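You operate a simulated robot arm through the tools that you are given. There is no shell and no other tool. Be economical: measure what you need, move in short steps, check, and stop when the job is done.

Carry out the task below with a simulated two-armed robot. There is one attempt and no reset: what you move stays moved.

Task
Pump one whole stroke of release oil into the grey dish.
Fine: white dish out to the bench, grey one in the seat and valve open before the blue slide goes home, valve shut after; the tank skids, so it is held steady with the other hand.

It is judged by the outcome, as a careful person would: the job done as asked, and still so three seconds after it is handed in. It fails if anything else is knocked over, pushed out of place, dropped, spilled or broken.

Robot
Two 7-joint arms with two-finger parallel grippers on one trunk, on a base that drives. Base frame: it is fixed to the floor where the robot stands at the start and does not move with it; the origin is under the middle of the robot, x ahead of it, y to its left, z up. Units: mm, rad, N and s.
The left shoulder is at the start at [70, 177, 1120], the right one opposite. With the tool pointing down near the work surface each hand reaches from about 300 to 740 mm from the robot's upright axis, wherever it stands, measured 20 degrees to its own side. Places, roughly: blue pump slide of the oil tank [500, -200, 900]; grey dish (6x6x3 cm) [500, 400, 800]; long steel bench [600, -100, 800]; seat of the steel oil tank [500, 0, 800]; valve of the oil tank [500, -100, 900]; white dish (6x6x3 cm) [500, 0, 800]. Payload 3.43 kg a hand.
The tool frame of a hand sits at the grasp point between the pads (the TCP): z along the fingers, y along the line on which they close. The tips reach 30 mm beyond it. Largest opening 94 mm; finger width 28, thickness 10; the body of the gripper, 50 by 96 mm, starts 55 mm behind the TCP.
Orientation is that of the tool frame in the base frame, as a unit quaternion [x, y, z, w]. With the fingers straight down and closing along the base's y, the tool's x points along the base's -x, its y along +y and its z along -z.

Tools
- The arms move only by the tool arm_command. It takes "left_steps", "right_steps" or both (then of equal length, played together; a hand with none holds still); each is a list that holds one entry, the list of rows, each a list of 7 numbers: the turn, a rotation vector about the tool's x, y, z in rad, then the shift along the tool's x, y, z in mm, then the gripper command, from -1 (fully open) to 1 (shut), values between in proportion. In form: [[[rx, ry, rz, dx, dy, dz, gripper], ...]]. A call has 1 to 20 rows; each row is the pose to reach, as a shift and turn from the pose commanded when the call began, along the tool's axes at that moment. Each row takes 0.2 s and may step no farther than 50 mm and 0.15 rad from the row before; otherwise, or with a gripper value out of range, the whole call is refused. Where a pose cannot be reached the arm comes as near as it can. A force on the tool above 40 N (or 10 N above the force at the start of the call, whichever is more), or a blocked arm, ends the call early, and 0.2 s more pass. Each finger travels about 153 mm/s and halts on what it meets, pressing with about 25 N; the grip force reading is that of the motor and also rises with nothing between the fingers. The clock runs only during rows and for 0.2 s after the last one: add rows that repeat a pose to give the fingers time. It gives the time, the measured TCP pose, the force on the tool (base axes), the opening and the grip force at its end, in the units of the frame above (readings bear some noise), with the torque about the TCP (base axes, N m) and any sound that the robot's microphone picked up.
- Cameras (640 x 400 px; columns grow to the right, rows downward): "scene" is now at [136.9, 8.5, 1433]; the picture's right is [0.12, -0.99, 0.00], its down [-0.62, -0.08, -0.78] and it looks along [0.78, 0.09, -0.62] (base axes); focal length 250 px, centre (320, 200). "left" rides on the left gripper at [76, -14, -102] in its tool frame; the picture's right is [0.18, 0.98, 0.00], its down [-0.75, 0.14, -0.64] and it looks along [-0.63, 0.12, 0.77] (tool axes); focal length 243 px, centre (320, 200). "right" rides on the right gripper at [76, 14, -103] in its tool frame; the picture's right is [-0.18, 0.98, 0.00], its down [-0.75, -0.14, -0.64] and it looks along [-0.63, -0.12, 0.77] (tool axes); focal length 243 px, centre (320, 200). There is no depth. A picture from a camera that has moved, and an enlarged one, comes with that camera's place and axes in the base frame and with its lens.
- snapshot(camera): a new picture of that camera. It takes no simulated time.
- slide_trunk(by): slides the trunk up (or, below 0, down) by that many mm; the arms and the scene camera ride with it, the base frame stays. It gives what a move gives, with no picture.
- drive_base(legs): drives the robot by 1 to 6 legs, each [ahead, turn to the left] in mm and rad, along the robot's own axes; the way and the turn of a leg run together, so that a leg with both is an arc; at most 1500 mm and 3.142 rad a leg. The arms and the cameras ride along, it lands a little off, and it stops where it bumps. It gives what a move gives.
- aim_head(pan, tilt): turns the head with the scene camera to pan (to the left, within 1.501 rad either way) and tilt (down, from -0.506 to 1.204), counted from straight ahead of the robot. It gives what a move gives.
- inspect(camera, box): a new picture of the part [left, top, right, bottom] of that camera's present view, enlarged. It takes no simulated time.
- hand_in(): hands the job in; it is judged then, once.

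Work in short steps. Places have to be worked out from the pictures, the camera data and where the tool is seen: move nearer, look again, correct. Check each grasp and each placing, and mend what went wrong. You have 120 turns and 88 pictures in all, those below and enlarged ones among them. Open the grippers and draw the arms clear of the work before you hand the job in, unless the task says otherwise; then end with one line.

The tools are called after "Emit:" as name(argument=value, ...) on one line, values as JSON. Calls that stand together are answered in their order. arm_command: Moves the arms, as the interface text tells. Its arguments: {"type":"object","properties":{"left_steps":{"type":"array","items":{"type":"array","items":{"type":"array","items":{"type":"number"}}}},"right_steps":{"type":"array","items":{"type":"array","items":{"type":"array","items":{"type":"number"}}}}},"required":[]} The other tools are called the same way: slide_trunk (by) slides the trunk up or down; drive_base (legs) drives the base; aim_head (pan, tilt) turns the head that bears the scene camera; snapshot (camera) takes a picture; inspect (camera, box) takes an enlarged picture of a part of a camera's view; hand_in () hands the job in.

At the start:

```text
time_s: 0.0
left_tcp_pos: [461.2, 181.4, 1195.0]
left_orientation: [0.0, 1.0, 0.0, 0.001]
left_ft_force: [-0.6, 0.5, -0.5]
left_moment: [0.01, 0.0, 0.0]
left_gripper_width: 94.3
left_gripper_force: 0.1
right_tcp_pos: [523.3, -264.9, 1221.8]
right_orientation: [0.001, 1.0, 0.0, 0.0]
right_ft_force: [0.0, -0.2, -0.2]
right_moment: [-0.04, 0.01, 0.03]
right_gripper_width: 93.8
right_gripper_force: 0.1
trunk travel left (down, up): [-700.0, 140.0]
robot x, y, heading: [-2.8, 2.3, -0.005]
head pan, tilt: [0.12, 0.674]
```

scene: 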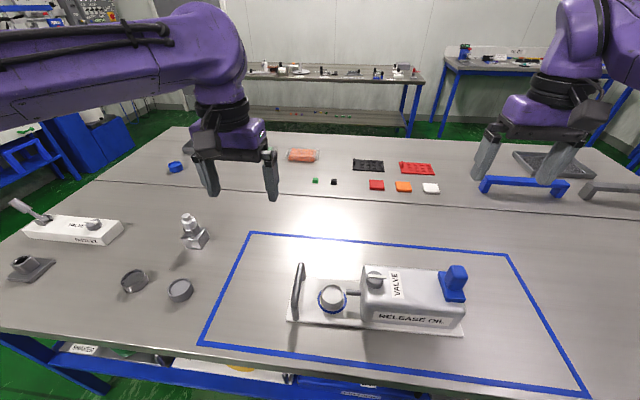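
right: 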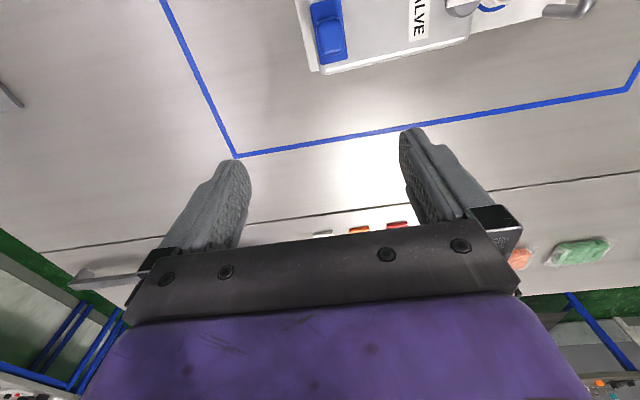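
left: 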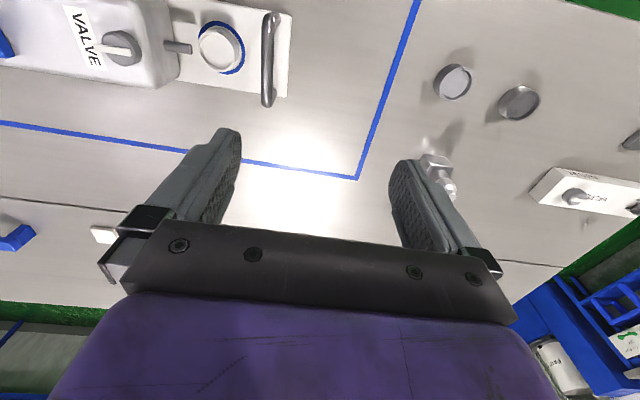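

I start by looking closer at the tank and the dishes.

Emit:
inspect(camera="scene", box=[270, 240, 490, 378])

Emit:
inspect(camera="scene", box=[0, 190, 240, 340])

Emit:
inspect(camera="left", box=[0, 0, 320, 200])

```text
2.90 times, centred on (380, 309) of scene
camera zoom: at [136.9, 8.5, 1433.0], right [0.12, -0.99, 0.0], down [-0.62, -0.08, -0.78], along [0.78, 0.09, -0.62], focal length 724 px, centre (146, -116)
```

zoom: 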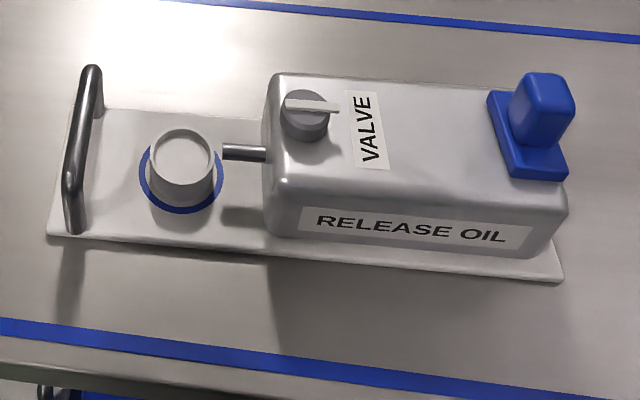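

```text
2.67 times, centred on (120, 265) of scene
camera zoom: at [136.9, 8.5, 1433.0], right [0.12, -0.99, 0.0], down [-0.62, -0.08, -0.78], along [0.78, 0.09, -0.62], focal length 666 px, centre (853, 27)
```

zoom: 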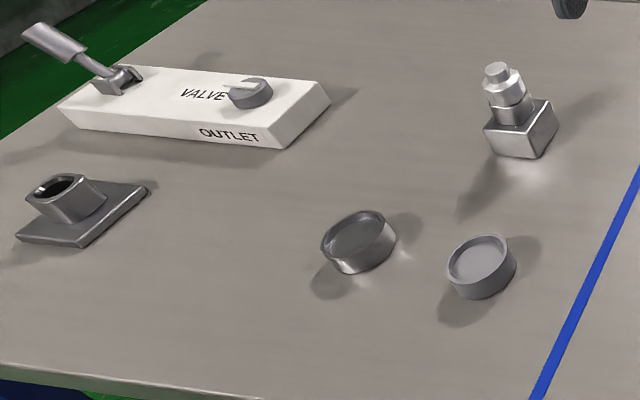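

```text
2.00 times, centred on (160, 100) of left
camera zoom: at [383.4, 167.5, 1296.3], right [-0.18, 0.98, 0.0], down [0.75, 0.14, 0.64], along [0.63, 0.12, -0.77], focal length 485 px, centre (640, 400)
```

zoom: 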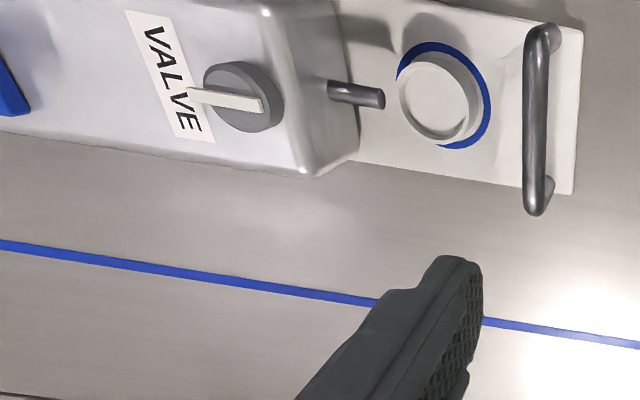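

The matte grey dish is at about (472, 429), the white dish is in the seat at about (480, 15), the valve near (510, -84), and the slide near (531, -275). I bring the right hand above the tank to look at the valve and the slide up close.

Emit:
arm_command(right_steps=[[[0, 0, 0, 5, 20, 40, -1], [0, 0, 0, 10, 40, 80, -1], [0, 0, 0, 15, 60, 120, -1], [0, 0, 0, 20, 75, 150, -1]]])

Emit:
snapshot(camera="right")

```text
time_s: 1.0
left_tcp_pos: [461.5, 182.2, 1194.4]
left_orientation: [0.0, 1.0, -0.001, 0.0]
left_ft_force: [-0.3, -0.4, 0.4]
left_moment: [-0.01, -0.03, -0.01]
left_gripper_width: 94.0
left_gripper_force: 0.1
right_tcp_pos: [503.4, -189.7, 1072.6]
right_orientation: [0.001, 1.0, 0.001, 0.0]
right_ft_force: [0.4, -0.8, -0.2]
right_moment: [0.03, 0.01, 0.03]
right_gripper_width: 94.2
right_gripper_force: 0.0
trunk travel left (down, up): [-700.0, 140.0]
robot x, y, heading: [-1.5, -0.4, 0.001]
head pan, tilt: [0.12, 0.674]
```

```text
81 pictures are left
camera right: at [425.7, -174.7, 1174.0], right [0.19, 0.98, 0.0], down [0.75, -0.14, 0.64], along [0.63, -0.12, -0.77], focal length 243 px, centre (320, 200)
```

right: 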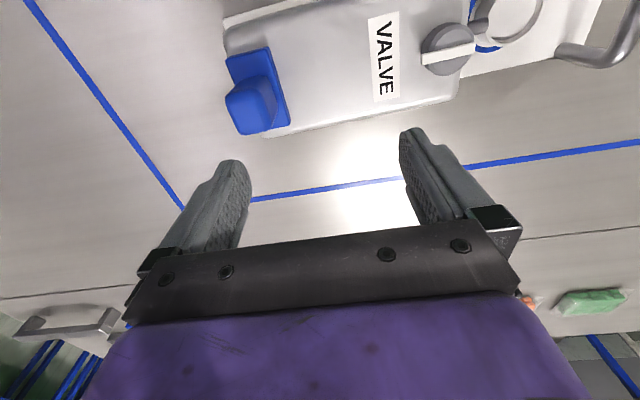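

Emit:
inspect(camera="right", box=[200, 0, 520, 150])

```text
2.00 times, centred on (360, 75) of right
camera zoom: at [425.7, -174.7, 1174.0], right [0.19, 0.98, 0.0], down [0.75, -0.14, 0.64], along [0.63, -0.12, -0.77], focal length 485 px, centre (240, 450)
```

zoom: 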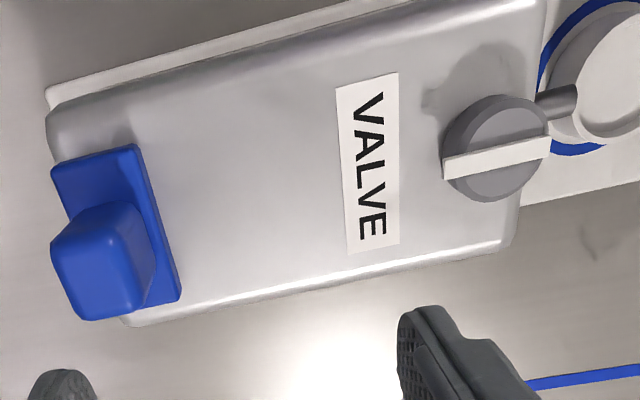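

The valve bar lies along y, and the slide sits at the far end of the tank. I bring the left hand above the white dish with its fingers turned to close along x, stopping high enough for a close look.

Emit:
arm_command(left_steps=[[[0, 0, 0.143, -2, -10, 18, -1], [0, 0, 0.286, -4, -20, 36, -1], [0, 0, 0.429, -6, -32, 54, -1], [0, 0, 0.571, -8, -46, 72, -1], [0, 0, 0.714, -10, -62, 90, -1], [0, 0, 0.857, -12, -78, 108, -1], [0, 0, 1.0, -14, -94, 126, -1], [0, 0, 1.143, -15, -110, 144, -1], [0, 0, 1.286, -16, -126, 162, -1], [0, 0, 1.428, -16, -142, 180, -1], [0, 0, 1.5708, -16, -155, 195, -1]]])

Emit:
snapshot(camera="left")

Emit:
snapshot(camera="scene")

```text
time_s: 3.4
left_tcp_pos: [477.7, 27.3, 999.2]
left_orientation: [0.708, 0.706, 0.0, 0.0]
left_ft_force: [0.5, 0.4, 1.1]
left_moment: [0.03, 0.0, 0.03]
left_gripper_width: 94.4
left_gripper_force: 0.0
right_tcp_pos: [503.8, -191.0, 1071.5]
right_orientation: [0.0, 1.0, -0.001, 0.0]
right_ft_force: [0.2, -0.1, -0.7]
right_moment: [0.02, -0.01, 0.01]
right_gripper_width: 93.7
right_gripper_force: 0.0
trunk travel left (down, up): [-700.0, 140.0]
robot x, y, heading: [1.3, -1.0, 0.003]
head pan, tilt: [0.12, 0.674]
```

```text
79 pictures are left
camera left: at [462.2, 102.9, 1101.8], right [0.98, 0.18, 0.0], down [0.14, -0.75, 0.64], along [0.12, -0.63, -0.77], focal length 243 px, centre (320, 200)
```

left: 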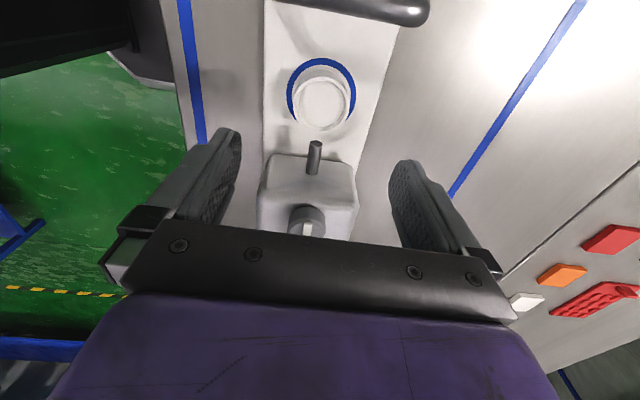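

```text
78 pictures are left
camera scene: at [137.5, 7.8, 1433.0], right [0.12, -0.99, 0.0], down [-0.62, -0.07, -0.78], along [0.78, 0.09, -0.62], focal length 250 px, centre (320, 200)
```

scene: 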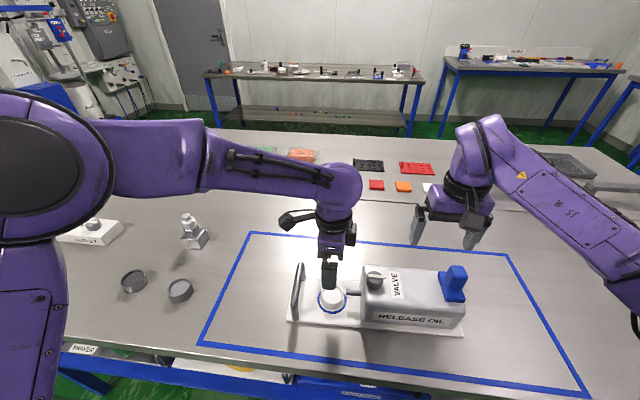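

Emit:
inspect(camera="left", box=[240, 0, 440, 240])

```text
1.67 times, centred on (340, 120) of left
camera zoom: at [462.2, 102.9, 1101.8], right [0.98, 0.18, 0.0], down [0.14, -0.75, 0.64], along [0.12, -0.63, -0.77], focal length 404 px, centre (287, 333)
```

zoom: 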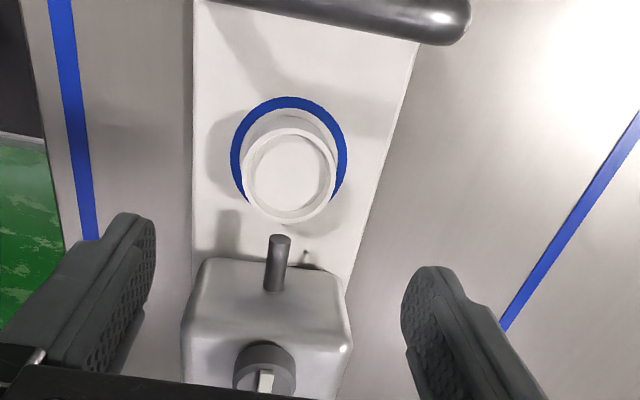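

The white dish's rim centre is at about (480, 17, 842), and the spout tip ends just short of it at y about -14. I lower the open fingers around the dish.

Emit:
arm_command(left_steps=[[[0, 0, 0, -5, 2, 40, -1], [0, 0, 0, -10, 2.5, 80, -1], [0, 0, 0, -10.5, 2.5, 110, -1], [0, 0, 0, -10.5, 2.5, 120, -1], [0, 0, 0, -10.5, 2.5, 120, -1]]])

Emit:
snapshot(camera="left")

Emit:
inspect(camera="scene", box=[270, 230, 430, 350])

```text
time_s: 4.6
left_tcp_pos: [479.6, 16.6, 879.2]
left_orientation: [0.708, 0.707, -0.001, 0.0]
left_ft_force: [-0.9, -0.5, -0.5]
left_moment: [-0.01, -0.02, 0.01]
left_gripper_width: 93.9
left_gripper_force: 0.2
right_tcp_pos: [502.9, -189.1, 1072.9]
right_orientation: [0.0, 1.0, 0.001, -0.001]
right_ft_force: [0.2, -0.1, -0.4]
right_moment: [0.0, 0.0, 0.02]
right_gripper_width: 94.1
right_gripper_force: 0.1
trunk travel left (down, up): [-700.0, 140.0]
robot x, y, heading: [1.8, 1.9, -0.0]
head pan, tilt: [0.12, 0.674]
```

```text
76 pictures are left
camera left: at [463.8, 92.2, 980.8], right [0.98, 0.18, 0.0], down [0.14, -0.75, 0.64], along [0.12, -0.63, -0.77], focal length 243 px, centre (320, 200)
```

left: 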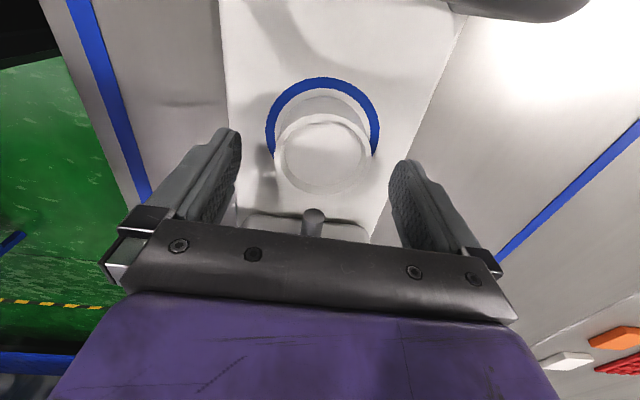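

```text
3.33 times, centred on (350, 290) of scene
camera zoom: at [136.8, 8.5, 1433.1], right [0.12, -0.99, 0.0], down [-0.62, -0.08, -0.78], along [0.78, 0.09, -0.62], focal length 833 px, centre (220, -100)
```

zoom: 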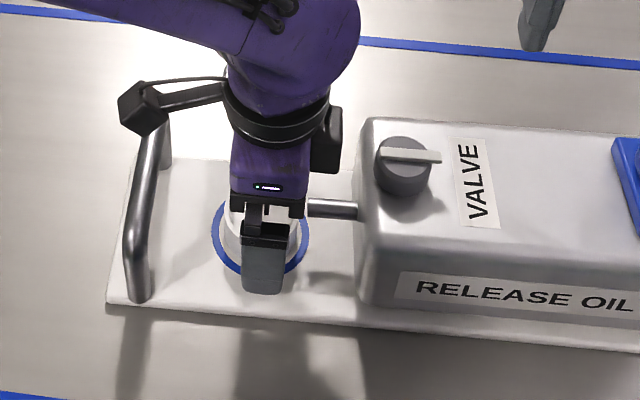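

Alignment looks good, with the dish centred between the fingers. I lower 29 mm more and close.

Emit:
arm_command(left_steps=[[[0, 0, 0, 1, 0, 15, -1], [0, 0, 0, 1, 0, 29, -1], [0, 0, 0, 1, 0, 29, -0.3], [0, 0, 0, 1, 0, 29, 0.2], [0, 0, 0, 1, 0, 29, 0.4], [0, 0, 0, 1, 0, 29, 0.4]]])

Emit:
snapshot(camera="left")

```text
time_s: 5.2
left_tcp_pos: [478.0, 18.0, 861.2]
left_orientation: [0.707, 0.707, 0.001, 0.002]
left_ft_force: [-5.6, 2.1, 15.8]
left_moment: [0.19, 0.92, -0.27]
left_gripper_width: 94.0
left_gripper_force: 0.0
right_tcp_pos: [500.6, -189.1, 1073.2]
right_orientation: [0.0, 1.0, 0.0, 0.001]
right_ft_force: [-0.9, -0.2, 0.6]
right_moment: [0.0, 0.01, -0.02]
right_gripper_width: 93.9
right_gripper_force: 0.0
trunk travel left (down, up): [-700.0, 140.0]
robot x, y, heading: [0.0, -0.8, 0.001]
head pan, tilt: [0.12, 0.674]
stopped in row 2 (left hand): the force on the tool passed its limit (the readings are from after the stop); the commanded pose is now the measured one
```

```text
74 pictures are left
camera left: at [463.0, 94.0, 961.9], right [0.98, 0.18, 0.0], down [0.14, -0.75, 0.64], along [0.12, -0.63, -0.77], focal length 243 px, centre (320, 200)
```

left: 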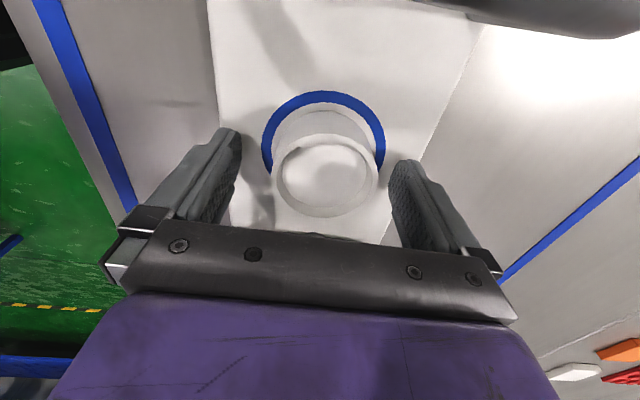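

The fingertips met the seat plate at z about 831, so the plate is higher than I thought and only about 10–15 mm of the dish stands above the tips. I raise 2 mm and close on it.

Emit:
arm_command(left_steps=[[[0, 0, 0, -1, 1.5, -2, -1], [0, 0, 0, -1, 1.5, -2, -0.2], [0, 0, 0, -1, 1.5, -2, 0.2], [0, 0, 0, -1, 1.5, -2, 0.5], [0, 0, 0, -1, 1.5, -2, 0.5]]])

Emit:
snapshot(camera="left")

Emit:
inspect(camera="scene", box=[270, 230, 430, 350])

```text
time_s: 6.4
left_tcp_pos: [480.7, 16.4, 860.4]
left_orientation: [0.707, 0.707, 0.001, 0.001]
left_ft_force: [-0.8, 0.8, 1.0]
left_moment: [0.0, 0.0, 0.02]
left_gripper_width: 55.8
left_gripper_force: 25.2
right_tcp_pos: [503.3, -189.1, 1072.7]
right_orientation: [0.001, 1.0, 0.0, 0.0]
right_ft_force: [0.5, -0.7, 0.7]
right_moment: [-0.01, 0.01, -0.02]
right_gripper_width: 94.0
right_gripper_force: 0.0
trunk travel left (down, up): [-700.0, 140.0]
robot x, y, heading: [1.8, 2.1, 0.008]
head pan, tilt: [0.12, 0.674]
```

```text
73 pictures are left
camera left: at [465.9, 92.9, 962.4], right [0.98, 0.18, 0.0], down [0.14, -0.75, 0.64], along [0.12, -0.63, -0.77], focal length 243 px, centre (320, 200)
```

left: 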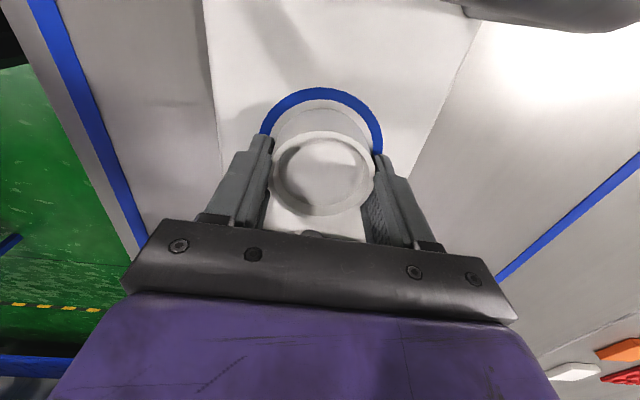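

```text
3.33 times, centred on (350, 290) of scene
camera zoom: at [136.9, 8.5, 1433.0], right [0.12, -0.99, 0.0], down [-0.62, -0.08, -0.78], along [0.78, 0.09, -0.62], focal length 833 px, centre (220, -100)
```

zoom: 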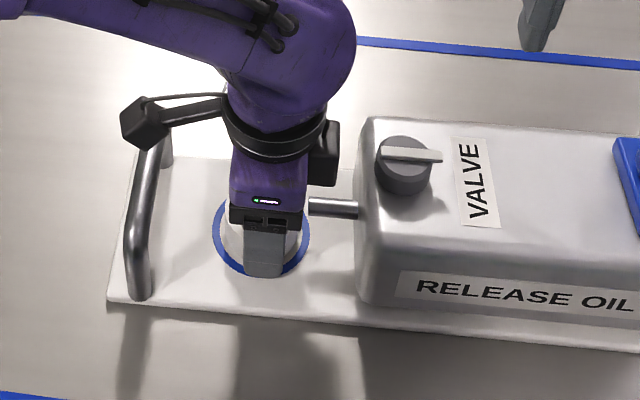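

The dish is gripped at 55.8 mm wide with 25 N. I lift it straight up and check.

Emit:
arm_command(left_steps=[[[0, 0, 0, 1, 0, -10, 0.5], [0, 0, 0, 2, 0, -25, 0.5], [0, 0, 0, 3, 0, -45, 0.5], [0, 0, 0, 3, 0, -70, 0.5], [0, 0, 0, 3, 0, -100, 0.5]]])

Emit:
snapshot(camera="left")

Emit:
snapshot(camera="scene")

```text
time_s: 7.6
left_tcp_pos: [480.9, 20.2, 962.1]
left_orientation: [0.707, 0.707, 0.001, 0.001]
left_ft_force: [-0.6, 0.1, 0.0]
left_moment: [-0.01, 0.01, -0.02]
left_gripper_width: 55.9
left_gripper_force: 25.1
right_tcp_pos: [502.5, -188.0, 1072.8]
right_orientation: [0.0, 1.0, 0.0, -0.001]
right_ft_force: [0.6, -0.1, 0.5]
right_moment: [0.02, -0.01, 0.03]
right_gripper_width: 94.2
right_gripper_force: 0.1
trunk travel left (down, up): [-700.0, 140.0]
robot x, y, heading: [3.0, -2.1, -0.002]
head pan, tilt: [0.12, 0.674]
```

```text
71 pictures are left
camera left: at [465.2, 96.5, 1063.3], right [0.98, 0.18, 0.0], down [0.14, -0.75, 0.64], along [0.12, -0.63, -0.77], focal length 243 px, centre (320, 200)
```

left: 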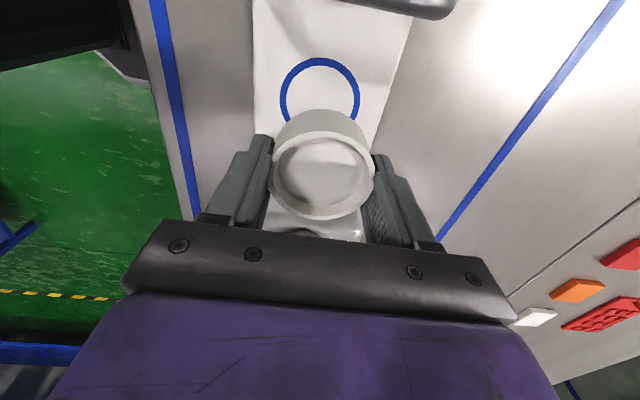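

```text
70 pictures are left
camera scene: at [136.1, 8.6, 1433.1], right [0.12, -0.99, 0.0], down [-0.62, -0.08, -0.78], along [0.78, 0.09, -0.62], focal length 250 px, centre (320, 200)
```

scene: 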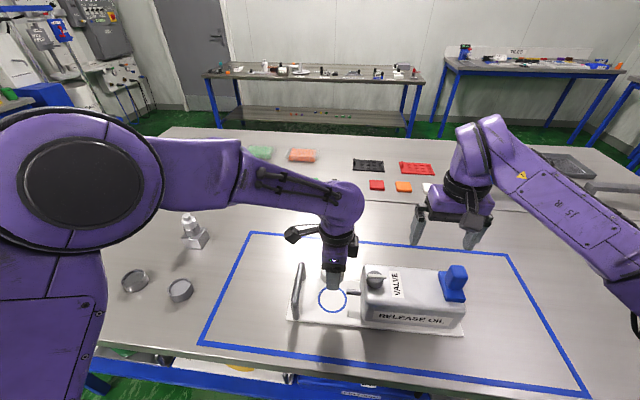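

The dish is held, and the seat is a flat plate with a blue ring. I carry it high over the handle to open bench at about (560, 215).

Emit:
arm_command(left_steps=[[[0, 0, 0, 0, 0, -30, 0.5], [0, 0, 0, 10, 5, -50, 0.5], [0, 0, 0, 45, 20, -50, 0.5], [0, 0, 0, 85, 36, -50, 0.5], [0, 0, 0, 125, 52, -50, 0.5], [0, 0, 0, 160, 66, -50, 0.5], [0, 0, 0, 195, 79, -45, 0.5], [0, 0, 0, 195, 79, -5, 0.5], [0, 0, 0, 195, 79, 40, 0.5], [0, 0, 0, 195, 79, 70, 0.5], [0, 0, 0, 195, 79, 82, 0.5], [0, 0, 0, 195, 79, 82, 0.5]]])

Emit:
snapshot(camera="scene")

Emit:
snapshot(camera="left")

```text
time_s: 10.2
left_tcp_pos: [559.3, 215.1, 881.1]
left_orientation: [0.707, 0.708, 0.001, 0.001]
left_ft_force: [0.2, 0.0, -1.4]
left_moment: [-0.01, -0.04, -0.01]
left_gripper_width: 55.7
left_gripper_force: 25.3
right_tcp_pos: [503.6, -189.8, 1072.4]
right_orientation: [-0.001, 1.0, 0.0, 0.0]
right_ft_force: [-0.6, -1.0, -0.8]
right_moment: [0.02, 0.0, -0.02]
right_gripper_width: 94.0
right_gripper_force: 0.0
trunk travel left (down, up): [-700.0, 140.0]
robot x, y, heading: [0.1, -0.1, 0.001]
head pan, tilt: [0.12, 0.674]
```

```text
69 pictures are left
camera scene: at [136.9, 8.8, 1433.0], right [0.12, -0.99, 0.0], down [-0.62, -0.08, -0.78], along [0.78, 0.09, -0.62], focal length 250 px, centre (320, 200)
```

scene: 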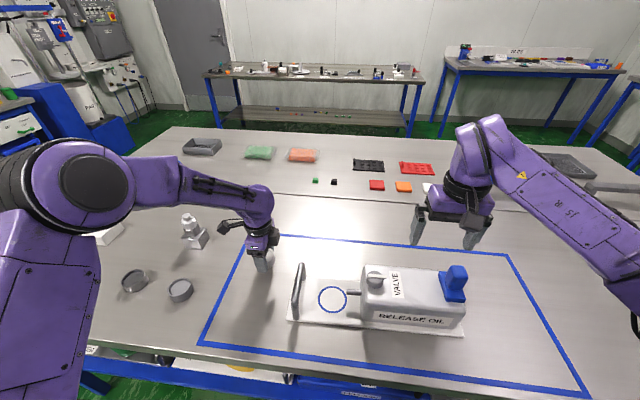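

```text
68 pictures are left
camera left: at [544.2, 291.4, 982.4], right [0.98, 0.18, 0.0], down [0.14, -0.75, 0.64], along [0.12, -0.63, -0.77], focal length 243 px, centre (320, 200)
```

left: 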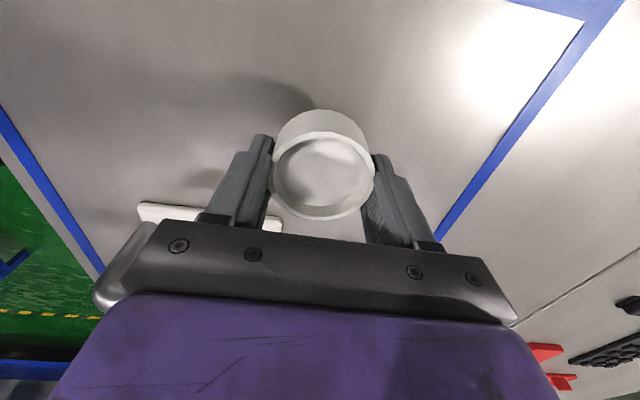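

The spot is clear. I lower it slowly until it touches the bench.

Emit:
arm_command(left_steps=[[[0, 0, 0, 0, 0, 8, 0.5], [0, 0, 0, 0, 0, 16, 0.5], [0, 0, 0, 0, 0, 20, 0.5], [0, 0, 0, 0, 0, 22, 0.5], [0, 0, 0, 0, 0, 24, 0.5], [0, 0, 0, 0, 0, 26, 0.5], [0, 0, 0, 0, 0, 26, 0.5]]])

```text
time_s: 11.8
left_tcp_pos: [561.2, 214.7, 852.2]
left_orientation: [0.706, 0.708, 0.0, 0.001]
left_ft_force: [-0.2, 0.0, -0.6]
left_moment: [-0.01, -0.02, -0.02]
left_gripper_width: 55.6
left_gripper_force: 24.8
right_tcp_pos: [504.8, -189.3, 1071.5]
right_orientation: [0.0, 1.0, 0.0, 0.0]
right_ft_force: [-0.2, 0.1, 0.2]
right_moment: [-0.04, -0.01, -0.01]
right_gripper_width: 93.8
right_gripper_force: 0.0
trunk travel left (down, up): [-700.0, 140.0]
robot x, y, heading: [1.3, -0.5, -0.0]
head pan, tilt: [0.12, 0.674]
```

There is no contact yet, so I keep lowering in small steps.

Emit:
arm_command(left_steps=[[[0, 0, 0, 0, 0, 2, 0.5], [0, 0, 0, 0, 0, 4, 0.5], [0, 0, 0, 0, 0, 6, 0.5], [0, 0, 0, 0, 0, 6, 0.5]]])

Emit:
snapshot(camera="left")

```text
time_s: 12.8
left_tcp_pos: [560.1, 215.3, 850.3]
left_orientation: [0.707, 0.707, 0.004, 0.003]
left_ft_force: [3.7, 3.1, 26.4]
left_moment: [0.12, 0.81, -0.21]
left_gripper_width: 55.5
left_gripper_force: 25.1
right_tcp_pos: [501.6, -190.1, 1073.7]
right_orientation: [0.0, 1.0, 0.001, 0.002]
right_ft_force: [-0.7, -0.3, 0.4]
right_moment: [-0.01, 0.0, 0.01]
right_gripper_width: 93.7
right_gripper_force: 0.1
trunk travel left (down, up): [-700.0, 140.0]
robot x, y, heading: [2.6, -3.9, -0.001]
head pan, tilt: [0.12, 0.674]
```

```text
67 pictures are left
camera left: at [544.6, 291.1, 952.0], right [0.98, 0.18, 0.01], down [0.14, -0.75, 0.64], along [0.13, -0.63, -0.77], focal length 243 px, centre (320, 200)
```

left: 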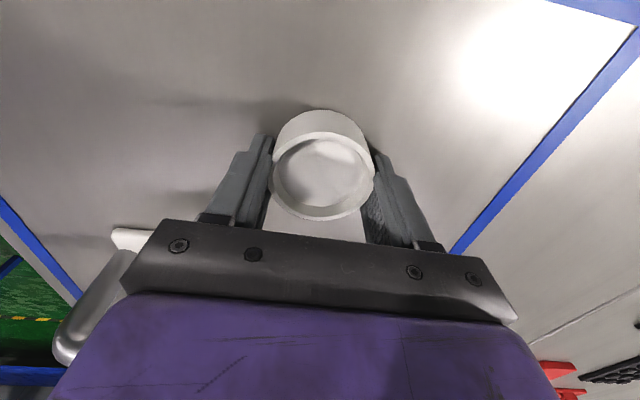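

It is on the bench, pressing at 26 N. I ease up 2 mm, open, and rise.

Emit:
arm_command(left_steps=[[[0, 0, 0, 0, 0, -4, 0.5], [0, 0, 0, 0, 0, -4, 0.5], [0, 0, 0, 0, 0, -4, -0.2], [0, 0, 0, 0, 0, -4, -0.9], [0, 0, 0, 0, 0, -4, -0.9], [0, 0, 0, 0, 0, -25, -0.9], [0, 0, 0, 0, 0, -65, -0.9], [0, 0, 0, 0, 0, -110, -0.9]]])

Emit:
snapshot(camera="left")

```text
time_s: 14.6
left_tcp_pos: [561.0, 214.6, 958.4]
left_orientation: [0.707, 0.707, 0.001, 0.002]
left_ft_force: [0.4, 0.2, 0.3]
left_moment: [0.01, -0.03, 0.01]
left_gripper_width: 89.5
left_gripper_force: 0.0
right_tcp_pos: [501.1, -188.9, 1071.6]
right_orientation: [0.0, 1.0, 0.0, 0.0]
right_ft_force: [-0.3, -0.1, -0.6]
right_moment: [0.02, 0.01, -0.01]
right_gripper_width: 94.2
right_gripper_force: 0.1
trunk travel left (down, up): [-700.0, 140.0]
robot x, y, heading: [0.4, 3.4, -0.0]
head pan, tilt: [0.12, 0.674]
```

```text
66 pictures are left
camera left: at [545.5, 290.5, 1059.8], right [0.98, 0.18, 0.0], down [0.14, -0.75, 0.64], along [0.12, -0.63, -0.77], focal length 243 px, centre (320, 200)
```

left: 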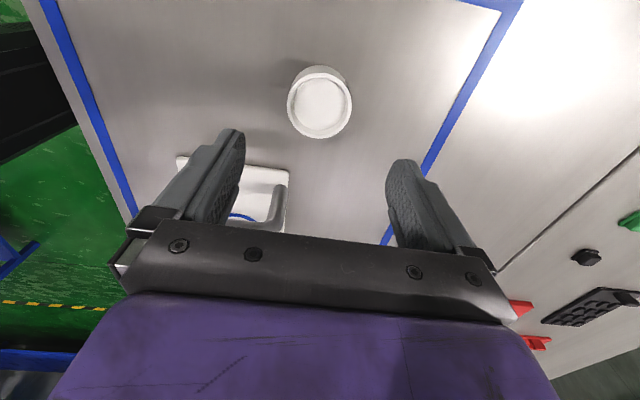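

The white dish stands on the bench. I move the left hand above the grey dish for a look.

Emit:
arm_command(left_steps=[[[0, 0, 0, 30, -15, -20, -0.9], [0, 0, 0, 70, -30, -30, -0.9], [0, 0, 0, 110, -45, -30, -0.9], [0, 0, 0, 150, -60, -30, -0.9], [0, 0, 0, 185, -76, -30, -0.9], [0, 0, 0, 212, -89, -30, -0.9], [0, 0, 0, 212, -89, -30, -0.9]]])

Emit:
snapshot(camera="left")

Emit:
snapshot(camera="scene")

```text
time_s: 16.2
left_tcp_pos: [471.5, 426.1, 990.0]
left_orientation: [0.707, 0.707, 0.001, 0.001]
left_ft_force: [-0.1, 0.5, 0.4]
left_moment: [0.04, 0.02, -0.03]
left_gripper_width: 89.1
left_gripper_force: 0.0
right_tcp_pos: [503.3, -189.4, 1072.3]
right_orientation: [0.0, 1.0, 0.0, 0.0]
right_ft_force: [0.0, 0.2, -0.3]
right_moment: [0.01, 0.03, 0.02]
right_gripper_width: 93.9
right_gripper_force: 0.1
trunk travel left (down, up): [-700.0, 140.0]
robot x, y, heading: [1.8, -1.2, 0.001]
head pan, tilt: [0.12, 0.674]
```

```text
65 pictures are left
camera left: at [456.7, 501.7, 1090.2], right [0.98, 0.18, 0.0], down [0.14, -0.75, 0.64], along [0.12, -0.63, -0.77], focal length 243 px, centre (320, 200)
```

left: 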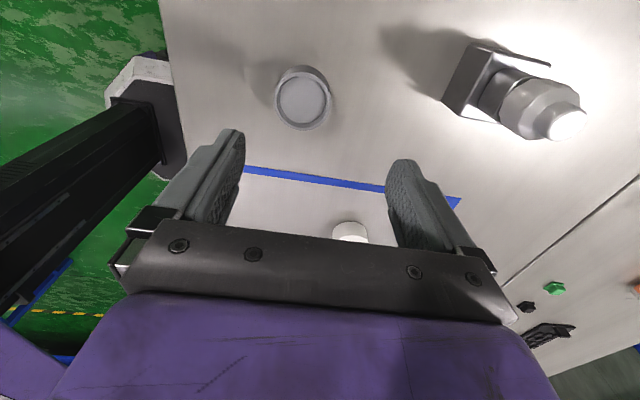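

```text
64 pictures are left
camera scene: at [137.3, 8.1, 1433.0], right [0.12, -0.99, 0.0], down [-0.62, -0.08, -0.78], along [0.78, 0.09, -0.62], focal length 250 px, centre (320, 200)
```

scene: 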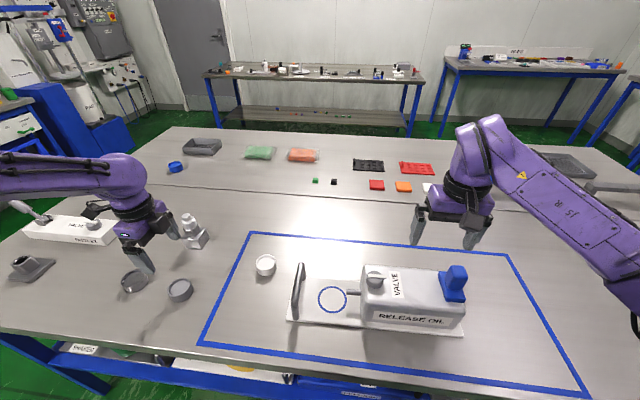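

The grey dish is at about (455, 420). I move over it and lower to z 880 for a check.

Emit:
arm_command(left_steps=[[[0, 0, 0, -3, -8, 20, -0.9], [0, 0, 0, -5.5, -16, 60, -0.9], [0, 0, 0, -5.5, -16, 100, -0.9], [0, 0, 0, -5.5, -16, 110, -0.9], [0, 0, 0, -5.5, -16, 110, -0.9]]])

Emit:
snapshot(camera="left")

```text
time_s: 17.4
left_tcp_pos: [456.5, 420.1, 877.1]
left_orientation: [0.707, 0.707, 0.001, 0.001]
left_ft_force: [-0.5, 0.4, -0.8]
left_moment: [-0.01, -0.01, -0.01]
left_gripper_width: 89.2
left_gripper_force: 0.1
right_tcp_pos: [502.2, -191.4, 1072.2]
right_orientation: [-0.001, 1.0, 0.0, 0.0]
right_ft_force: [0.7, -0.3, -0.2]
right_moment: [-0.04, -0.01, 0.01]
right_gripper_width: 94.0
right_gripper_force: 0.0
trunk travel left (down, up): [-700.0, 140.0]
robot x, y, heading: [0.4, -2.3, -0.002]
head pan, tilt: [0.12, 0.674]
```

```text
63 pictures are left
camera left: at [440.6, 496.7, 978.2], right [0.98, 0.18, 0.0], down [0.14, -0.75, 0.64], along [0.12, -0.63, -0.77], focal length 243 px, centre (320, 200)
```

left: 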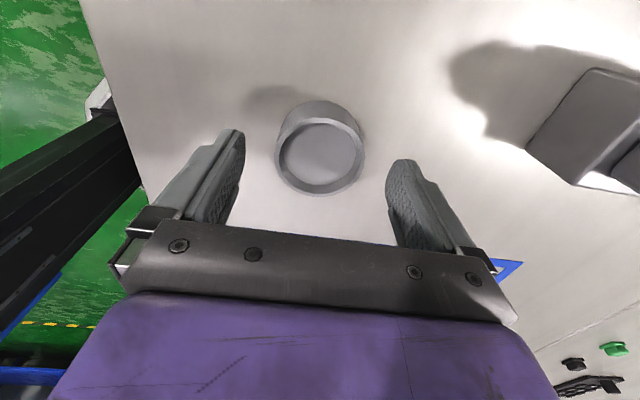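

Well aligned. I lower to z 853 and close.

Emit:
arm_command(left_steps=[[[0, 0, 0, 0, 0, 12, -0.9], [0, 0, 0, 0, 0, 22, -0.9], [0, 0, 0, 0, 0, 25, -0.9], [0, 0, 0, 0, 0, 25, -0.3], [0, 0, 0, 0, 0, 25, 0.2], [0, 0, 0, 0, 0, 25, 0.5], [0, 0, 0, 0, 0, 25, 0.5]]])

Emit:
snapshot(camera="left")

```text
time_s: 19.0
left_tcp_pos: [456.2, 421.5, 851.4]
left_orientation: [0.707, 0.708, 0.0, 0.002]
left_ft_force: [0.5, -0.4, 0.0]
left_moment: [-0.01, 0.02, 0.01]
left_gripper_width: 54.9
left_gripper_force: 25.2
right_tcp_pos: [503.5, -189.1, 1072.7]
right_orientation: [0.0, 1.0, -0.001, 0.0]
right_ft_force: [0.0, 0.5, 0.0]
right_moment: [0.01, 0.02, 0.03]
right_gripper_width: 93.8
right_gripper_force: 0.0
trunk travel left (down, up): [-700.0, 140.0]
robot x, y, heading: [2.3, 0.6, -0.0]
head pan, tilt: [0.12, 0.674]
```

```text
62 pictures are left
camera left: at [441.0, 497.4, 953.2], right [0.98, 0.18, 0.0], down [0.14, -0.75, 0.64], along [0.12, -0.63, -0.77], focal length 243 px, centre (320, 200)
```

left: 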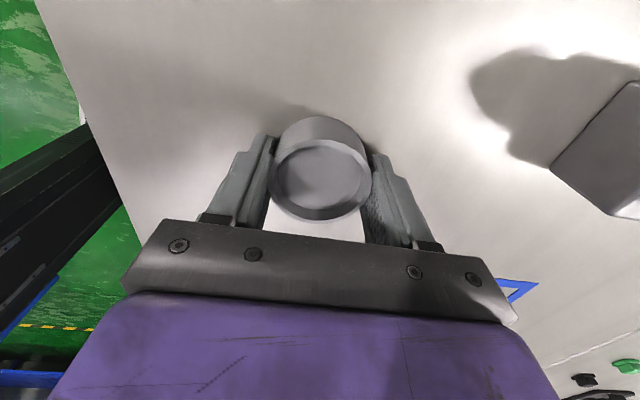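

The grey dish is gripped. I lift it, and look at the free seat ring to fix its centre.

Emit:
arm_command(left_steps=[[[0, 0, 0, 0, 0, -15, 0.5], [0, 0, 0, 0, 0, -50, 0.5], [0, 0, 0, 0, 0, -95, 0.5], [0, 0, 0, 0, 0, -140, 0.5], [0, 0, 0, 0, 0, -140, 0.5]]])

Emit:
inspect(camera="scene", box=[280, 250, 400, 340])

Emit:
snapshot(camera="left")

```text
time_s: 20.2
left_tcp_pos: [456.6, 423.8, 990.9]
left_orientation: [0.707, 0.707, 0.0, 0.001]
left_ft_force: [0.5, 0.0, -0.7]
left_moment: [-0.01, 0.02, 0.0]
left_gripper_width: 54.8
left_gripper_force: 25.7
right_tcp_pos: [503.7, -188.6, 1072.8]
right_orientation: [0.0, 1.0, 0.001, -0.001]
right_ft_force: [-0.2, -0.8, 0.2]
right_moment: [0.01, 0.0, 0.0]
right_gripper_width: 93.8
right_gripper_force: 0.1
trunk travel left (down, up): [-700.0, 140.0]
robot x, y, heading: [-0.2, -1.3, 0.001]
head pan, tilt: [0.12, 0.674]
```

```text
4.44 times, centred on (340, 295) of scene
camera zoom: at [137.8, 9.3, 1432.9], right [0.12, -0.99, 0.0], down [-0.62, -0.08, -0.78], along [0.77, 0.09, -0.62], focal length 1111 px, centre (231, -222)
```

zoom: 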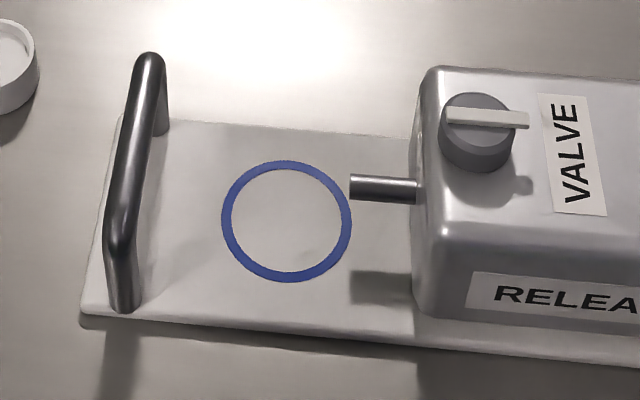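

```text
60 pictures are left
camera left: at [441.5, 500.1, 1092.3], right [0.98, 0.18, 0.0], down [0.14, -0.75, 0.64], along [0.12, -0.63, -0.77], focal length 243 px, centre (320, 200)
```

left: 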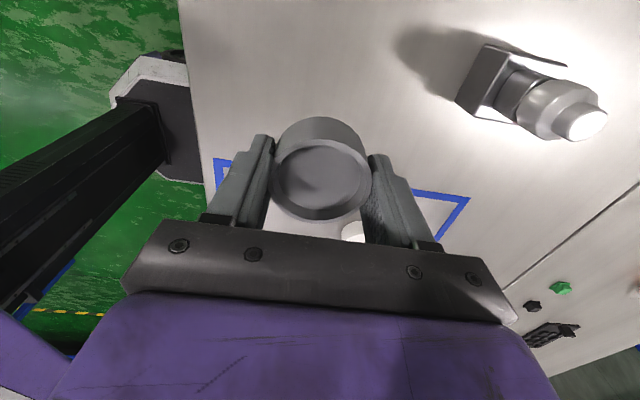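

From the scene view the seat ring is centred at about (483, 17) on a plate at z about 829. I carry the grey dish above it.

Emit:
arm_command(left_steps=[[[0, 0, 0, -20, 2, -10, 0.5], [0, 0, 0, -55, 5, -20, 0.5], [0, 0, 0, -95, 8, -20, 0.5], [0, 0, 0, -138, 11, -20, 0.5], [0, 0, 0, -181, 14, -20, 0.5], [0, 0, 0, -224, 17, -20, 0.5], [0, 0, 0, -267, 20, -20, 0.5], [0, 0, 0, -310, 23, -20, 0.5], [0, 0, 0, -350, 25, -20, 0.5], [0, 0, 0, -385, 26.4, -20, 0.5], [0, 0, 0, -408, 26.4, -20, 0.5], [0, 0, 0, -408, 26.4, 20, 0.5], [0, 0, 0, -408, 26.4, 60, 0.5], [0, 0, 0, -408, 26.4, 90, 0.5], [0, 0, 0, -408, 26.4, 105, 0.5], [0, 0, 0, -408, 26.4, 105, 0.5]]])

Emit:
snapshot(camera="left")

Emit:
inspect(camera="scene", box=[270, 230, 430, 350])

```text
time_s: 23.6
left_tcp_pos: [478.9, 15.2, 886.8]
left_orientation: [0.707, 0.707, 0.001, 0.003]
left_ft_force: [-1.7, 2.6, 12.2]
left_moment: [-0.32, 0.0, -0.01]
left_gripper_width: 55.6
left_gripper_force: 25.1
right_tcp_pos: [502.0, -189.2, 1072.8]
right_orientation: [0.0, 1.0, 0.001, 0.001]
right_ft_force: [-0.7, -0.3, -1.1]
right_moment: [-0.01, -0.04, -0.04]
right_gripper_width: 93.9
right_gripper_force: 0.1
trunk travel left (down, up): [-700.0, 140.0]
robot x, y, heading: [-0.6, 2.2, 0.002]
head pan, tilt: [0.12, 0.674]
```

```text
59 pictures are left
camera left: at [462.4, 90.9, 988.5], right [0.98, 0.18, 0.0], down [0.14, -0.75, 0.64], along [0.12, -0.63, -0.77], focal length 243 px, centre (320, 200)
```

left: 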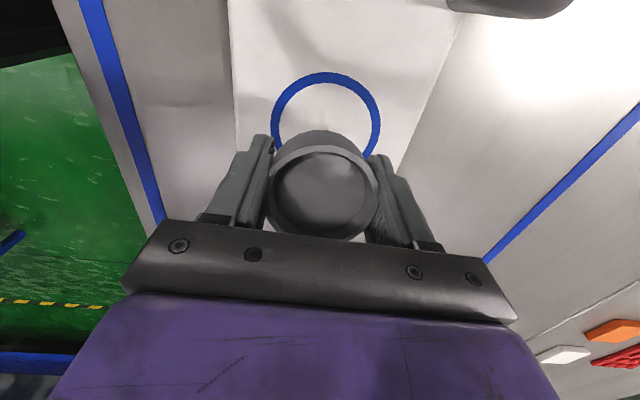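

```text
3.33 times, centred on (350, 290) of scene
camera zoom: at [134.7, 9.2, 1433.3], right [0.12, -0.99, 0.0], down [-0.62, -0.08, -0.78], along [0.78, 0.09, -0.62], focal length 833 px, centre (220, -100)
```

zoom: 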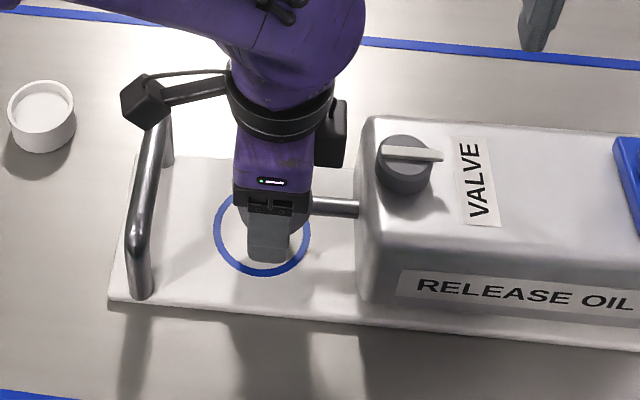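

An upward force of 12 N on the -y side shows the dish edge has caught the spout. I raise at once and look.

Emit:
arm_command(left_steps=[[[0, 0, 0, 3, 0, -10, 0.5], [0, 0, 0, 8, 2, -25, 0.5], [0, 0, 0, 8, 3, -40, 0.5], [0, 0, 0, 8, 3, -40, 0.5]]])

Emit:
inspect(camera="left", box=[160, 60, 480, 260])

Emit:
inspect(camera="scene", box=[270, 230, 430, 350])

```text
time_s: 24.6
left_tcp_pos: [484.5, 20.8, 925.8]
left_orientation: [0.707, 0.707, 0.0, 0.001]
left_ft_force: [0.4, 0.1, -0.9]
left_moment: [0.0, 0.01, -0.01]
left_gripper_width: 55.2
left_gripper_force: 24.9
right_tcp_pos: [504.0, -188.8, 1071.1]
right_orientation: [0.0, 1.0, 0.0, 0.0]
right_ft_force: [0.6, 0.0, 0.6]
right_moment: [0.01, -0.02, 0.01]
right_gripper_width: 94.0
right_gripper_force: 0.0
trunk travel left (down, up): [-700.0, 140.0]
robot x, y, heading: [-0.5, -2.1, -0.002]
head pan, tilt: [0.12, 0.674]
```

```text
2.00 times, centred on (320, 160) of left
camera zoom: at [468.8, 97.2, 1028.2], right [0.98, 0.18, 0.0], down [0.14, -0.75, 0.64], along [0.12, -0.63, -0.77], focal length 485 px, centre (320, 280)
```

zoom: 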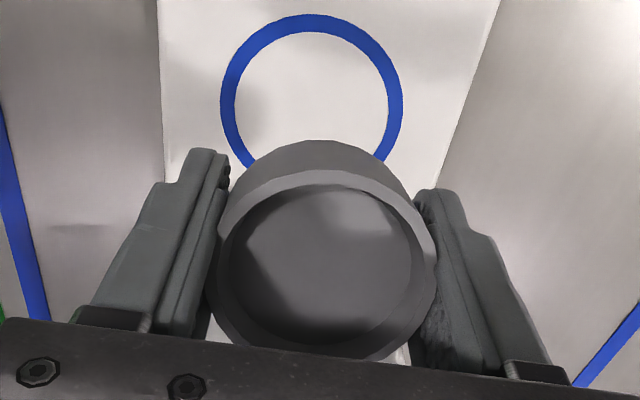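

```text
3.33 times, centred on (350, 290) of scene
camera zoom: at [137.1, 8.5, 1433.0], right [0.12, -0.99, 0.0], down [-0.62, -0.08, -0.78], along [0.78, 0.09, -0.62], focal length 833 px, centre (220, -100)
```

zoom: 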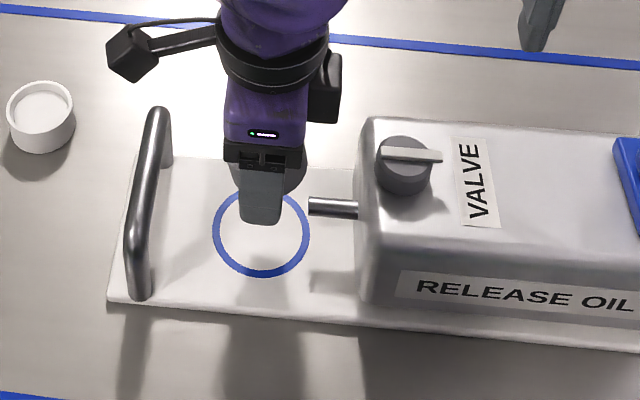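

The dish tipped about 9° in the grip and slid up a little. I set it down flat on the plate a bit clear of the spout (y about 36) so that it levels; then I will regrasp it.

Emit:
arm_command(left_steps=[[[0, 0, 0, 15, -1, 5, 0.5], [0, 0, 0, 16, -1, 30, 0.5], [0, 0, 0, 16, -1, 48, 0.5], [0, 0, 0, 16, -1, 52, 0.5], [0, 0, 0, 16, -1, 54, 0.5], [0, 0, 0, 16, -1, 56, 0.5], [0, 0, 0, 16, -1, 58, 0.5], [0, 0, 0, 16, -1, 58, 0.5]]])

Emit:
snapshot(camera="left")

```text
time_s: 26.4
left_tcp_pos: [484.9, 37.1, 867.9]
left_orientation: [0.707, 0.707, 0.001, 0.001]
left_ft_force: [0.6, 0.2, -0.8]
left_moment: [-0.02, -0.01, 0.01]
left_gripper_width: 55.3
left_gripper_force: 25.4
right_tcp_pos: [503.3, -189.9, 1072.3]
right_orientation: [0.001, 1.0, 0.001, -0.001]
right_ft_force: [0.1, 0.9, -0.5]
right_moment: [-0.02, 0.0, 0.01]
right_gripper_width: 94.0
right_gripper_force: 0.0
trunk travel left (down, up): [-700.0, 140.0]
robot x, y, heading: [-3.5, 1.3, 0.001]
head pan, tilt: [0.12, 0.674]
```

```text
55 pictures are left
camera left: at [469.8, 113.6, 969.6], right [0.98, 0.18, 0.0], down [0.14, -0.75, 0.64], along [0.12, -0.63, -0.77], focal length 243 px, centre (320, 200)
```

left: 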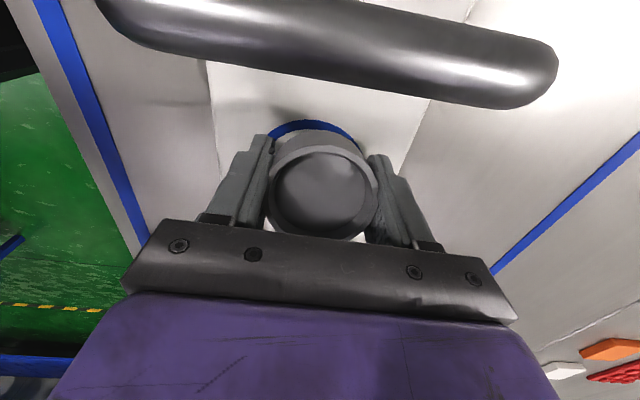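

No contact yet. I lower further in small steps.

Emit:
arm_command(left_steps=[[[0, 0, 0, 0, 0, 1.5, 0.5], [0, 0, 0, 0, 0, 3, 0.5], [0, 0, 0, 0, 0, 4.5, 0.5], [0, 0, 0, 0, 0, 5.5, 0.5]]])

Emit:
snapshot(camera="left")

```text
time_s: 27.4
left_tcp_pos: [483.7, 37.3, 864.5]
left_orientation: [0.707, 0.707, 0.001, 0.001]
left_ft_force: [-0.8, 0.1, -0.3]
left_moment: [0.03, -0.03, -0.02]
left_gripper_width: 55.0
left_gripper_force: 25.5
right_tcp_pos: [505.0, -190.2, 1072.5]
right_orientation: [0.0, 1.0, 0.0, 0.0]
right_ft_force: [0.7, 1.0, -0.7]
right_moment: [0.02, -0.01, 0.01]
right_gripper_width: 94.1
right_gripper_force: 0.0
trunk travel left (down, up): [-700.0, 140.0]
robot x, y, heading: [4.7, 2.3, -0.001]
head pan, tilt: [0.12, 0.674]
```

```text
54 pictures are left
camera left: at [469.3, 113.4, 965.2], right [0.98, 0.18, 0.0], down [0.14, -0.75, 0.64], along [0.12, -0.63, -0.77], focal length 243 px, centre (320, 200)
```

left: 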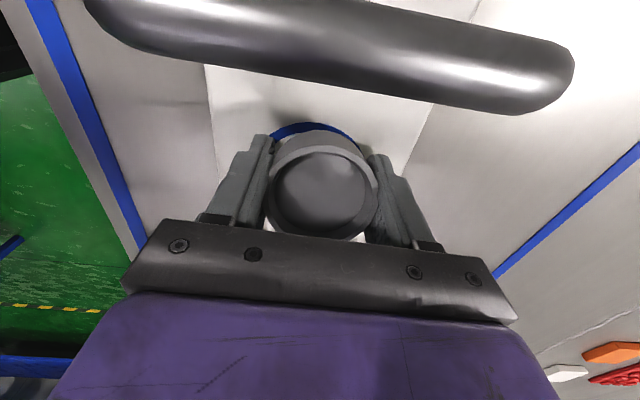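

Still no contact, so I continue 5 mm more.

Emit:
arm_command(left_steps=[[[0, 0, 0, 0, 0, 1.5, 0.5], [0, 0, 0, 0, 0, 3, 0.5], [0, 0, 0, 0, 0, 4, 0.5], [0, 0, 0, 0, 0, 5, 0.5]]])

Emit:
snapshot(camera="left")

```text
time_s: 28.4
left_tcp_pos: [484.8, 38.6, 860.8]
left_orientation: [0.707, 0.708, 0.001, 0.003]
left_ft_force: [1.9, 1.7, 16.7]
left_moment: [0.21, 0.5, -0.12]
left_gripper_width: 55.4
left_gripper_force: 24.7
right_tcp_pos: [502.0, -189.2, 1073.5]
right_orientation: [0.0, 1.0, 0.0, 0.0]
right_ft_force: [1.0, -0.1, -0.2]
right_moment: [-0.04, -0.02, -0.03]
right_gripper_width: 94.0
right_gripper_force: 0.0
trunk travel left (down, up): [-700.0, 140.0]
robot x, y, heading: [2.1, -2.6, -0.005]
head pan, tilt: [0.12, 0.674]
```

```text
53 pictures are left
camera left: at [468.5, 113.8, 961.8], right [0.98, 0.18, 0.01], down [0.14, -0.75, 0.64], along [0.12, -0.63, -0.76], focal length 243 px, centre (320, 200)
```

left: 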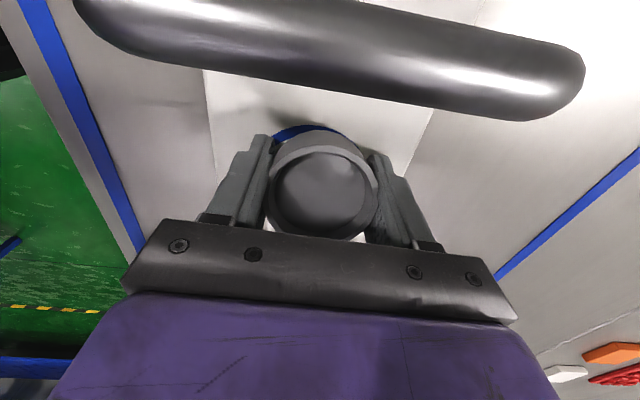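

It is in contact (17 N). I ease 1.5 mm, open, and rise straight up to look.

Emit:
arm_command(left_steps=[[[0, 0, 0, 0, 0, -1.5, 0.5], [0, 0, 0, 0, 0, -1.5, 0.2], [0, 0, 0, 0, 0, -1.5, -0.3], [0, 0, 0, 0, 0, -1.5, -0.9], [0, 0, 0, 0, 0, -1.5, -0.9], [0, 0, 0, 0, 0, -25, -0.9], [0, 0, 0, 0, 0, -65, -0.9], [0, 0, 0, 0, 0, -65, -0.9]]])

Emit:
snapshot(camera="left")

Emit:
inspect(camera="scene", box=[270, 230, 430, 350])

```text
time_s: 30.2
left_tcp_pos: [484.5, 37.3, 923.3]
left_orientation: [0.707, 0.707, 0.001, 0.001]
left_ft_force: [0.1, 1.0, -0.6]
left_moment: [-0.01, 0.02, 0.03]
left_gripper_width: 89.4
left_gripper_force: 0.0
right_tcp_pos: [502.8, -190.3, 1071.3]
right_orientation: [0.0, 1.0, 0.001, -0.001]
right_ft_force: [-0.7, -0.5, 0.3]
right_moment: [-0.02, 0.01, 0.02]
right_gripper_width: 94.2
right_gripper_force: 0.0
trunk travel left (down, up): [-700.0, 140.0]
robot x, y, heading: [0.3, 1.0, 0.0]
head pan, tilt: [0.12, 0.674]
```

```text
52 pictures are left
camera left: at [469.7, 113.1, 1024.2], right [0.98, 0.18, 0.0], down [0.14, -0.75, 0.64], along [0.12, -0.63, -0.77], focal length 243 px, centre (320, 200)
```

left: 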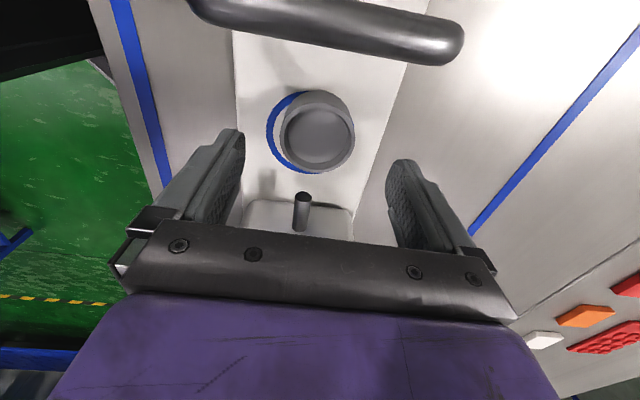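

```text
3.33 times, centred on (350, 290) of scene
camera zoom: at [138.0, 8.4, 1432.9], right [0.12, -0.99, 0.0], down [-0.62, -0.08, -0.78], along [0.77, 0.09, -0.63], focal length 833 px, centre (220, -100)
```

zoom: 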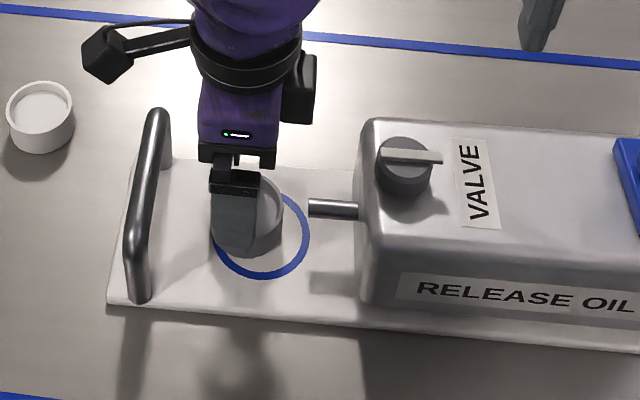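

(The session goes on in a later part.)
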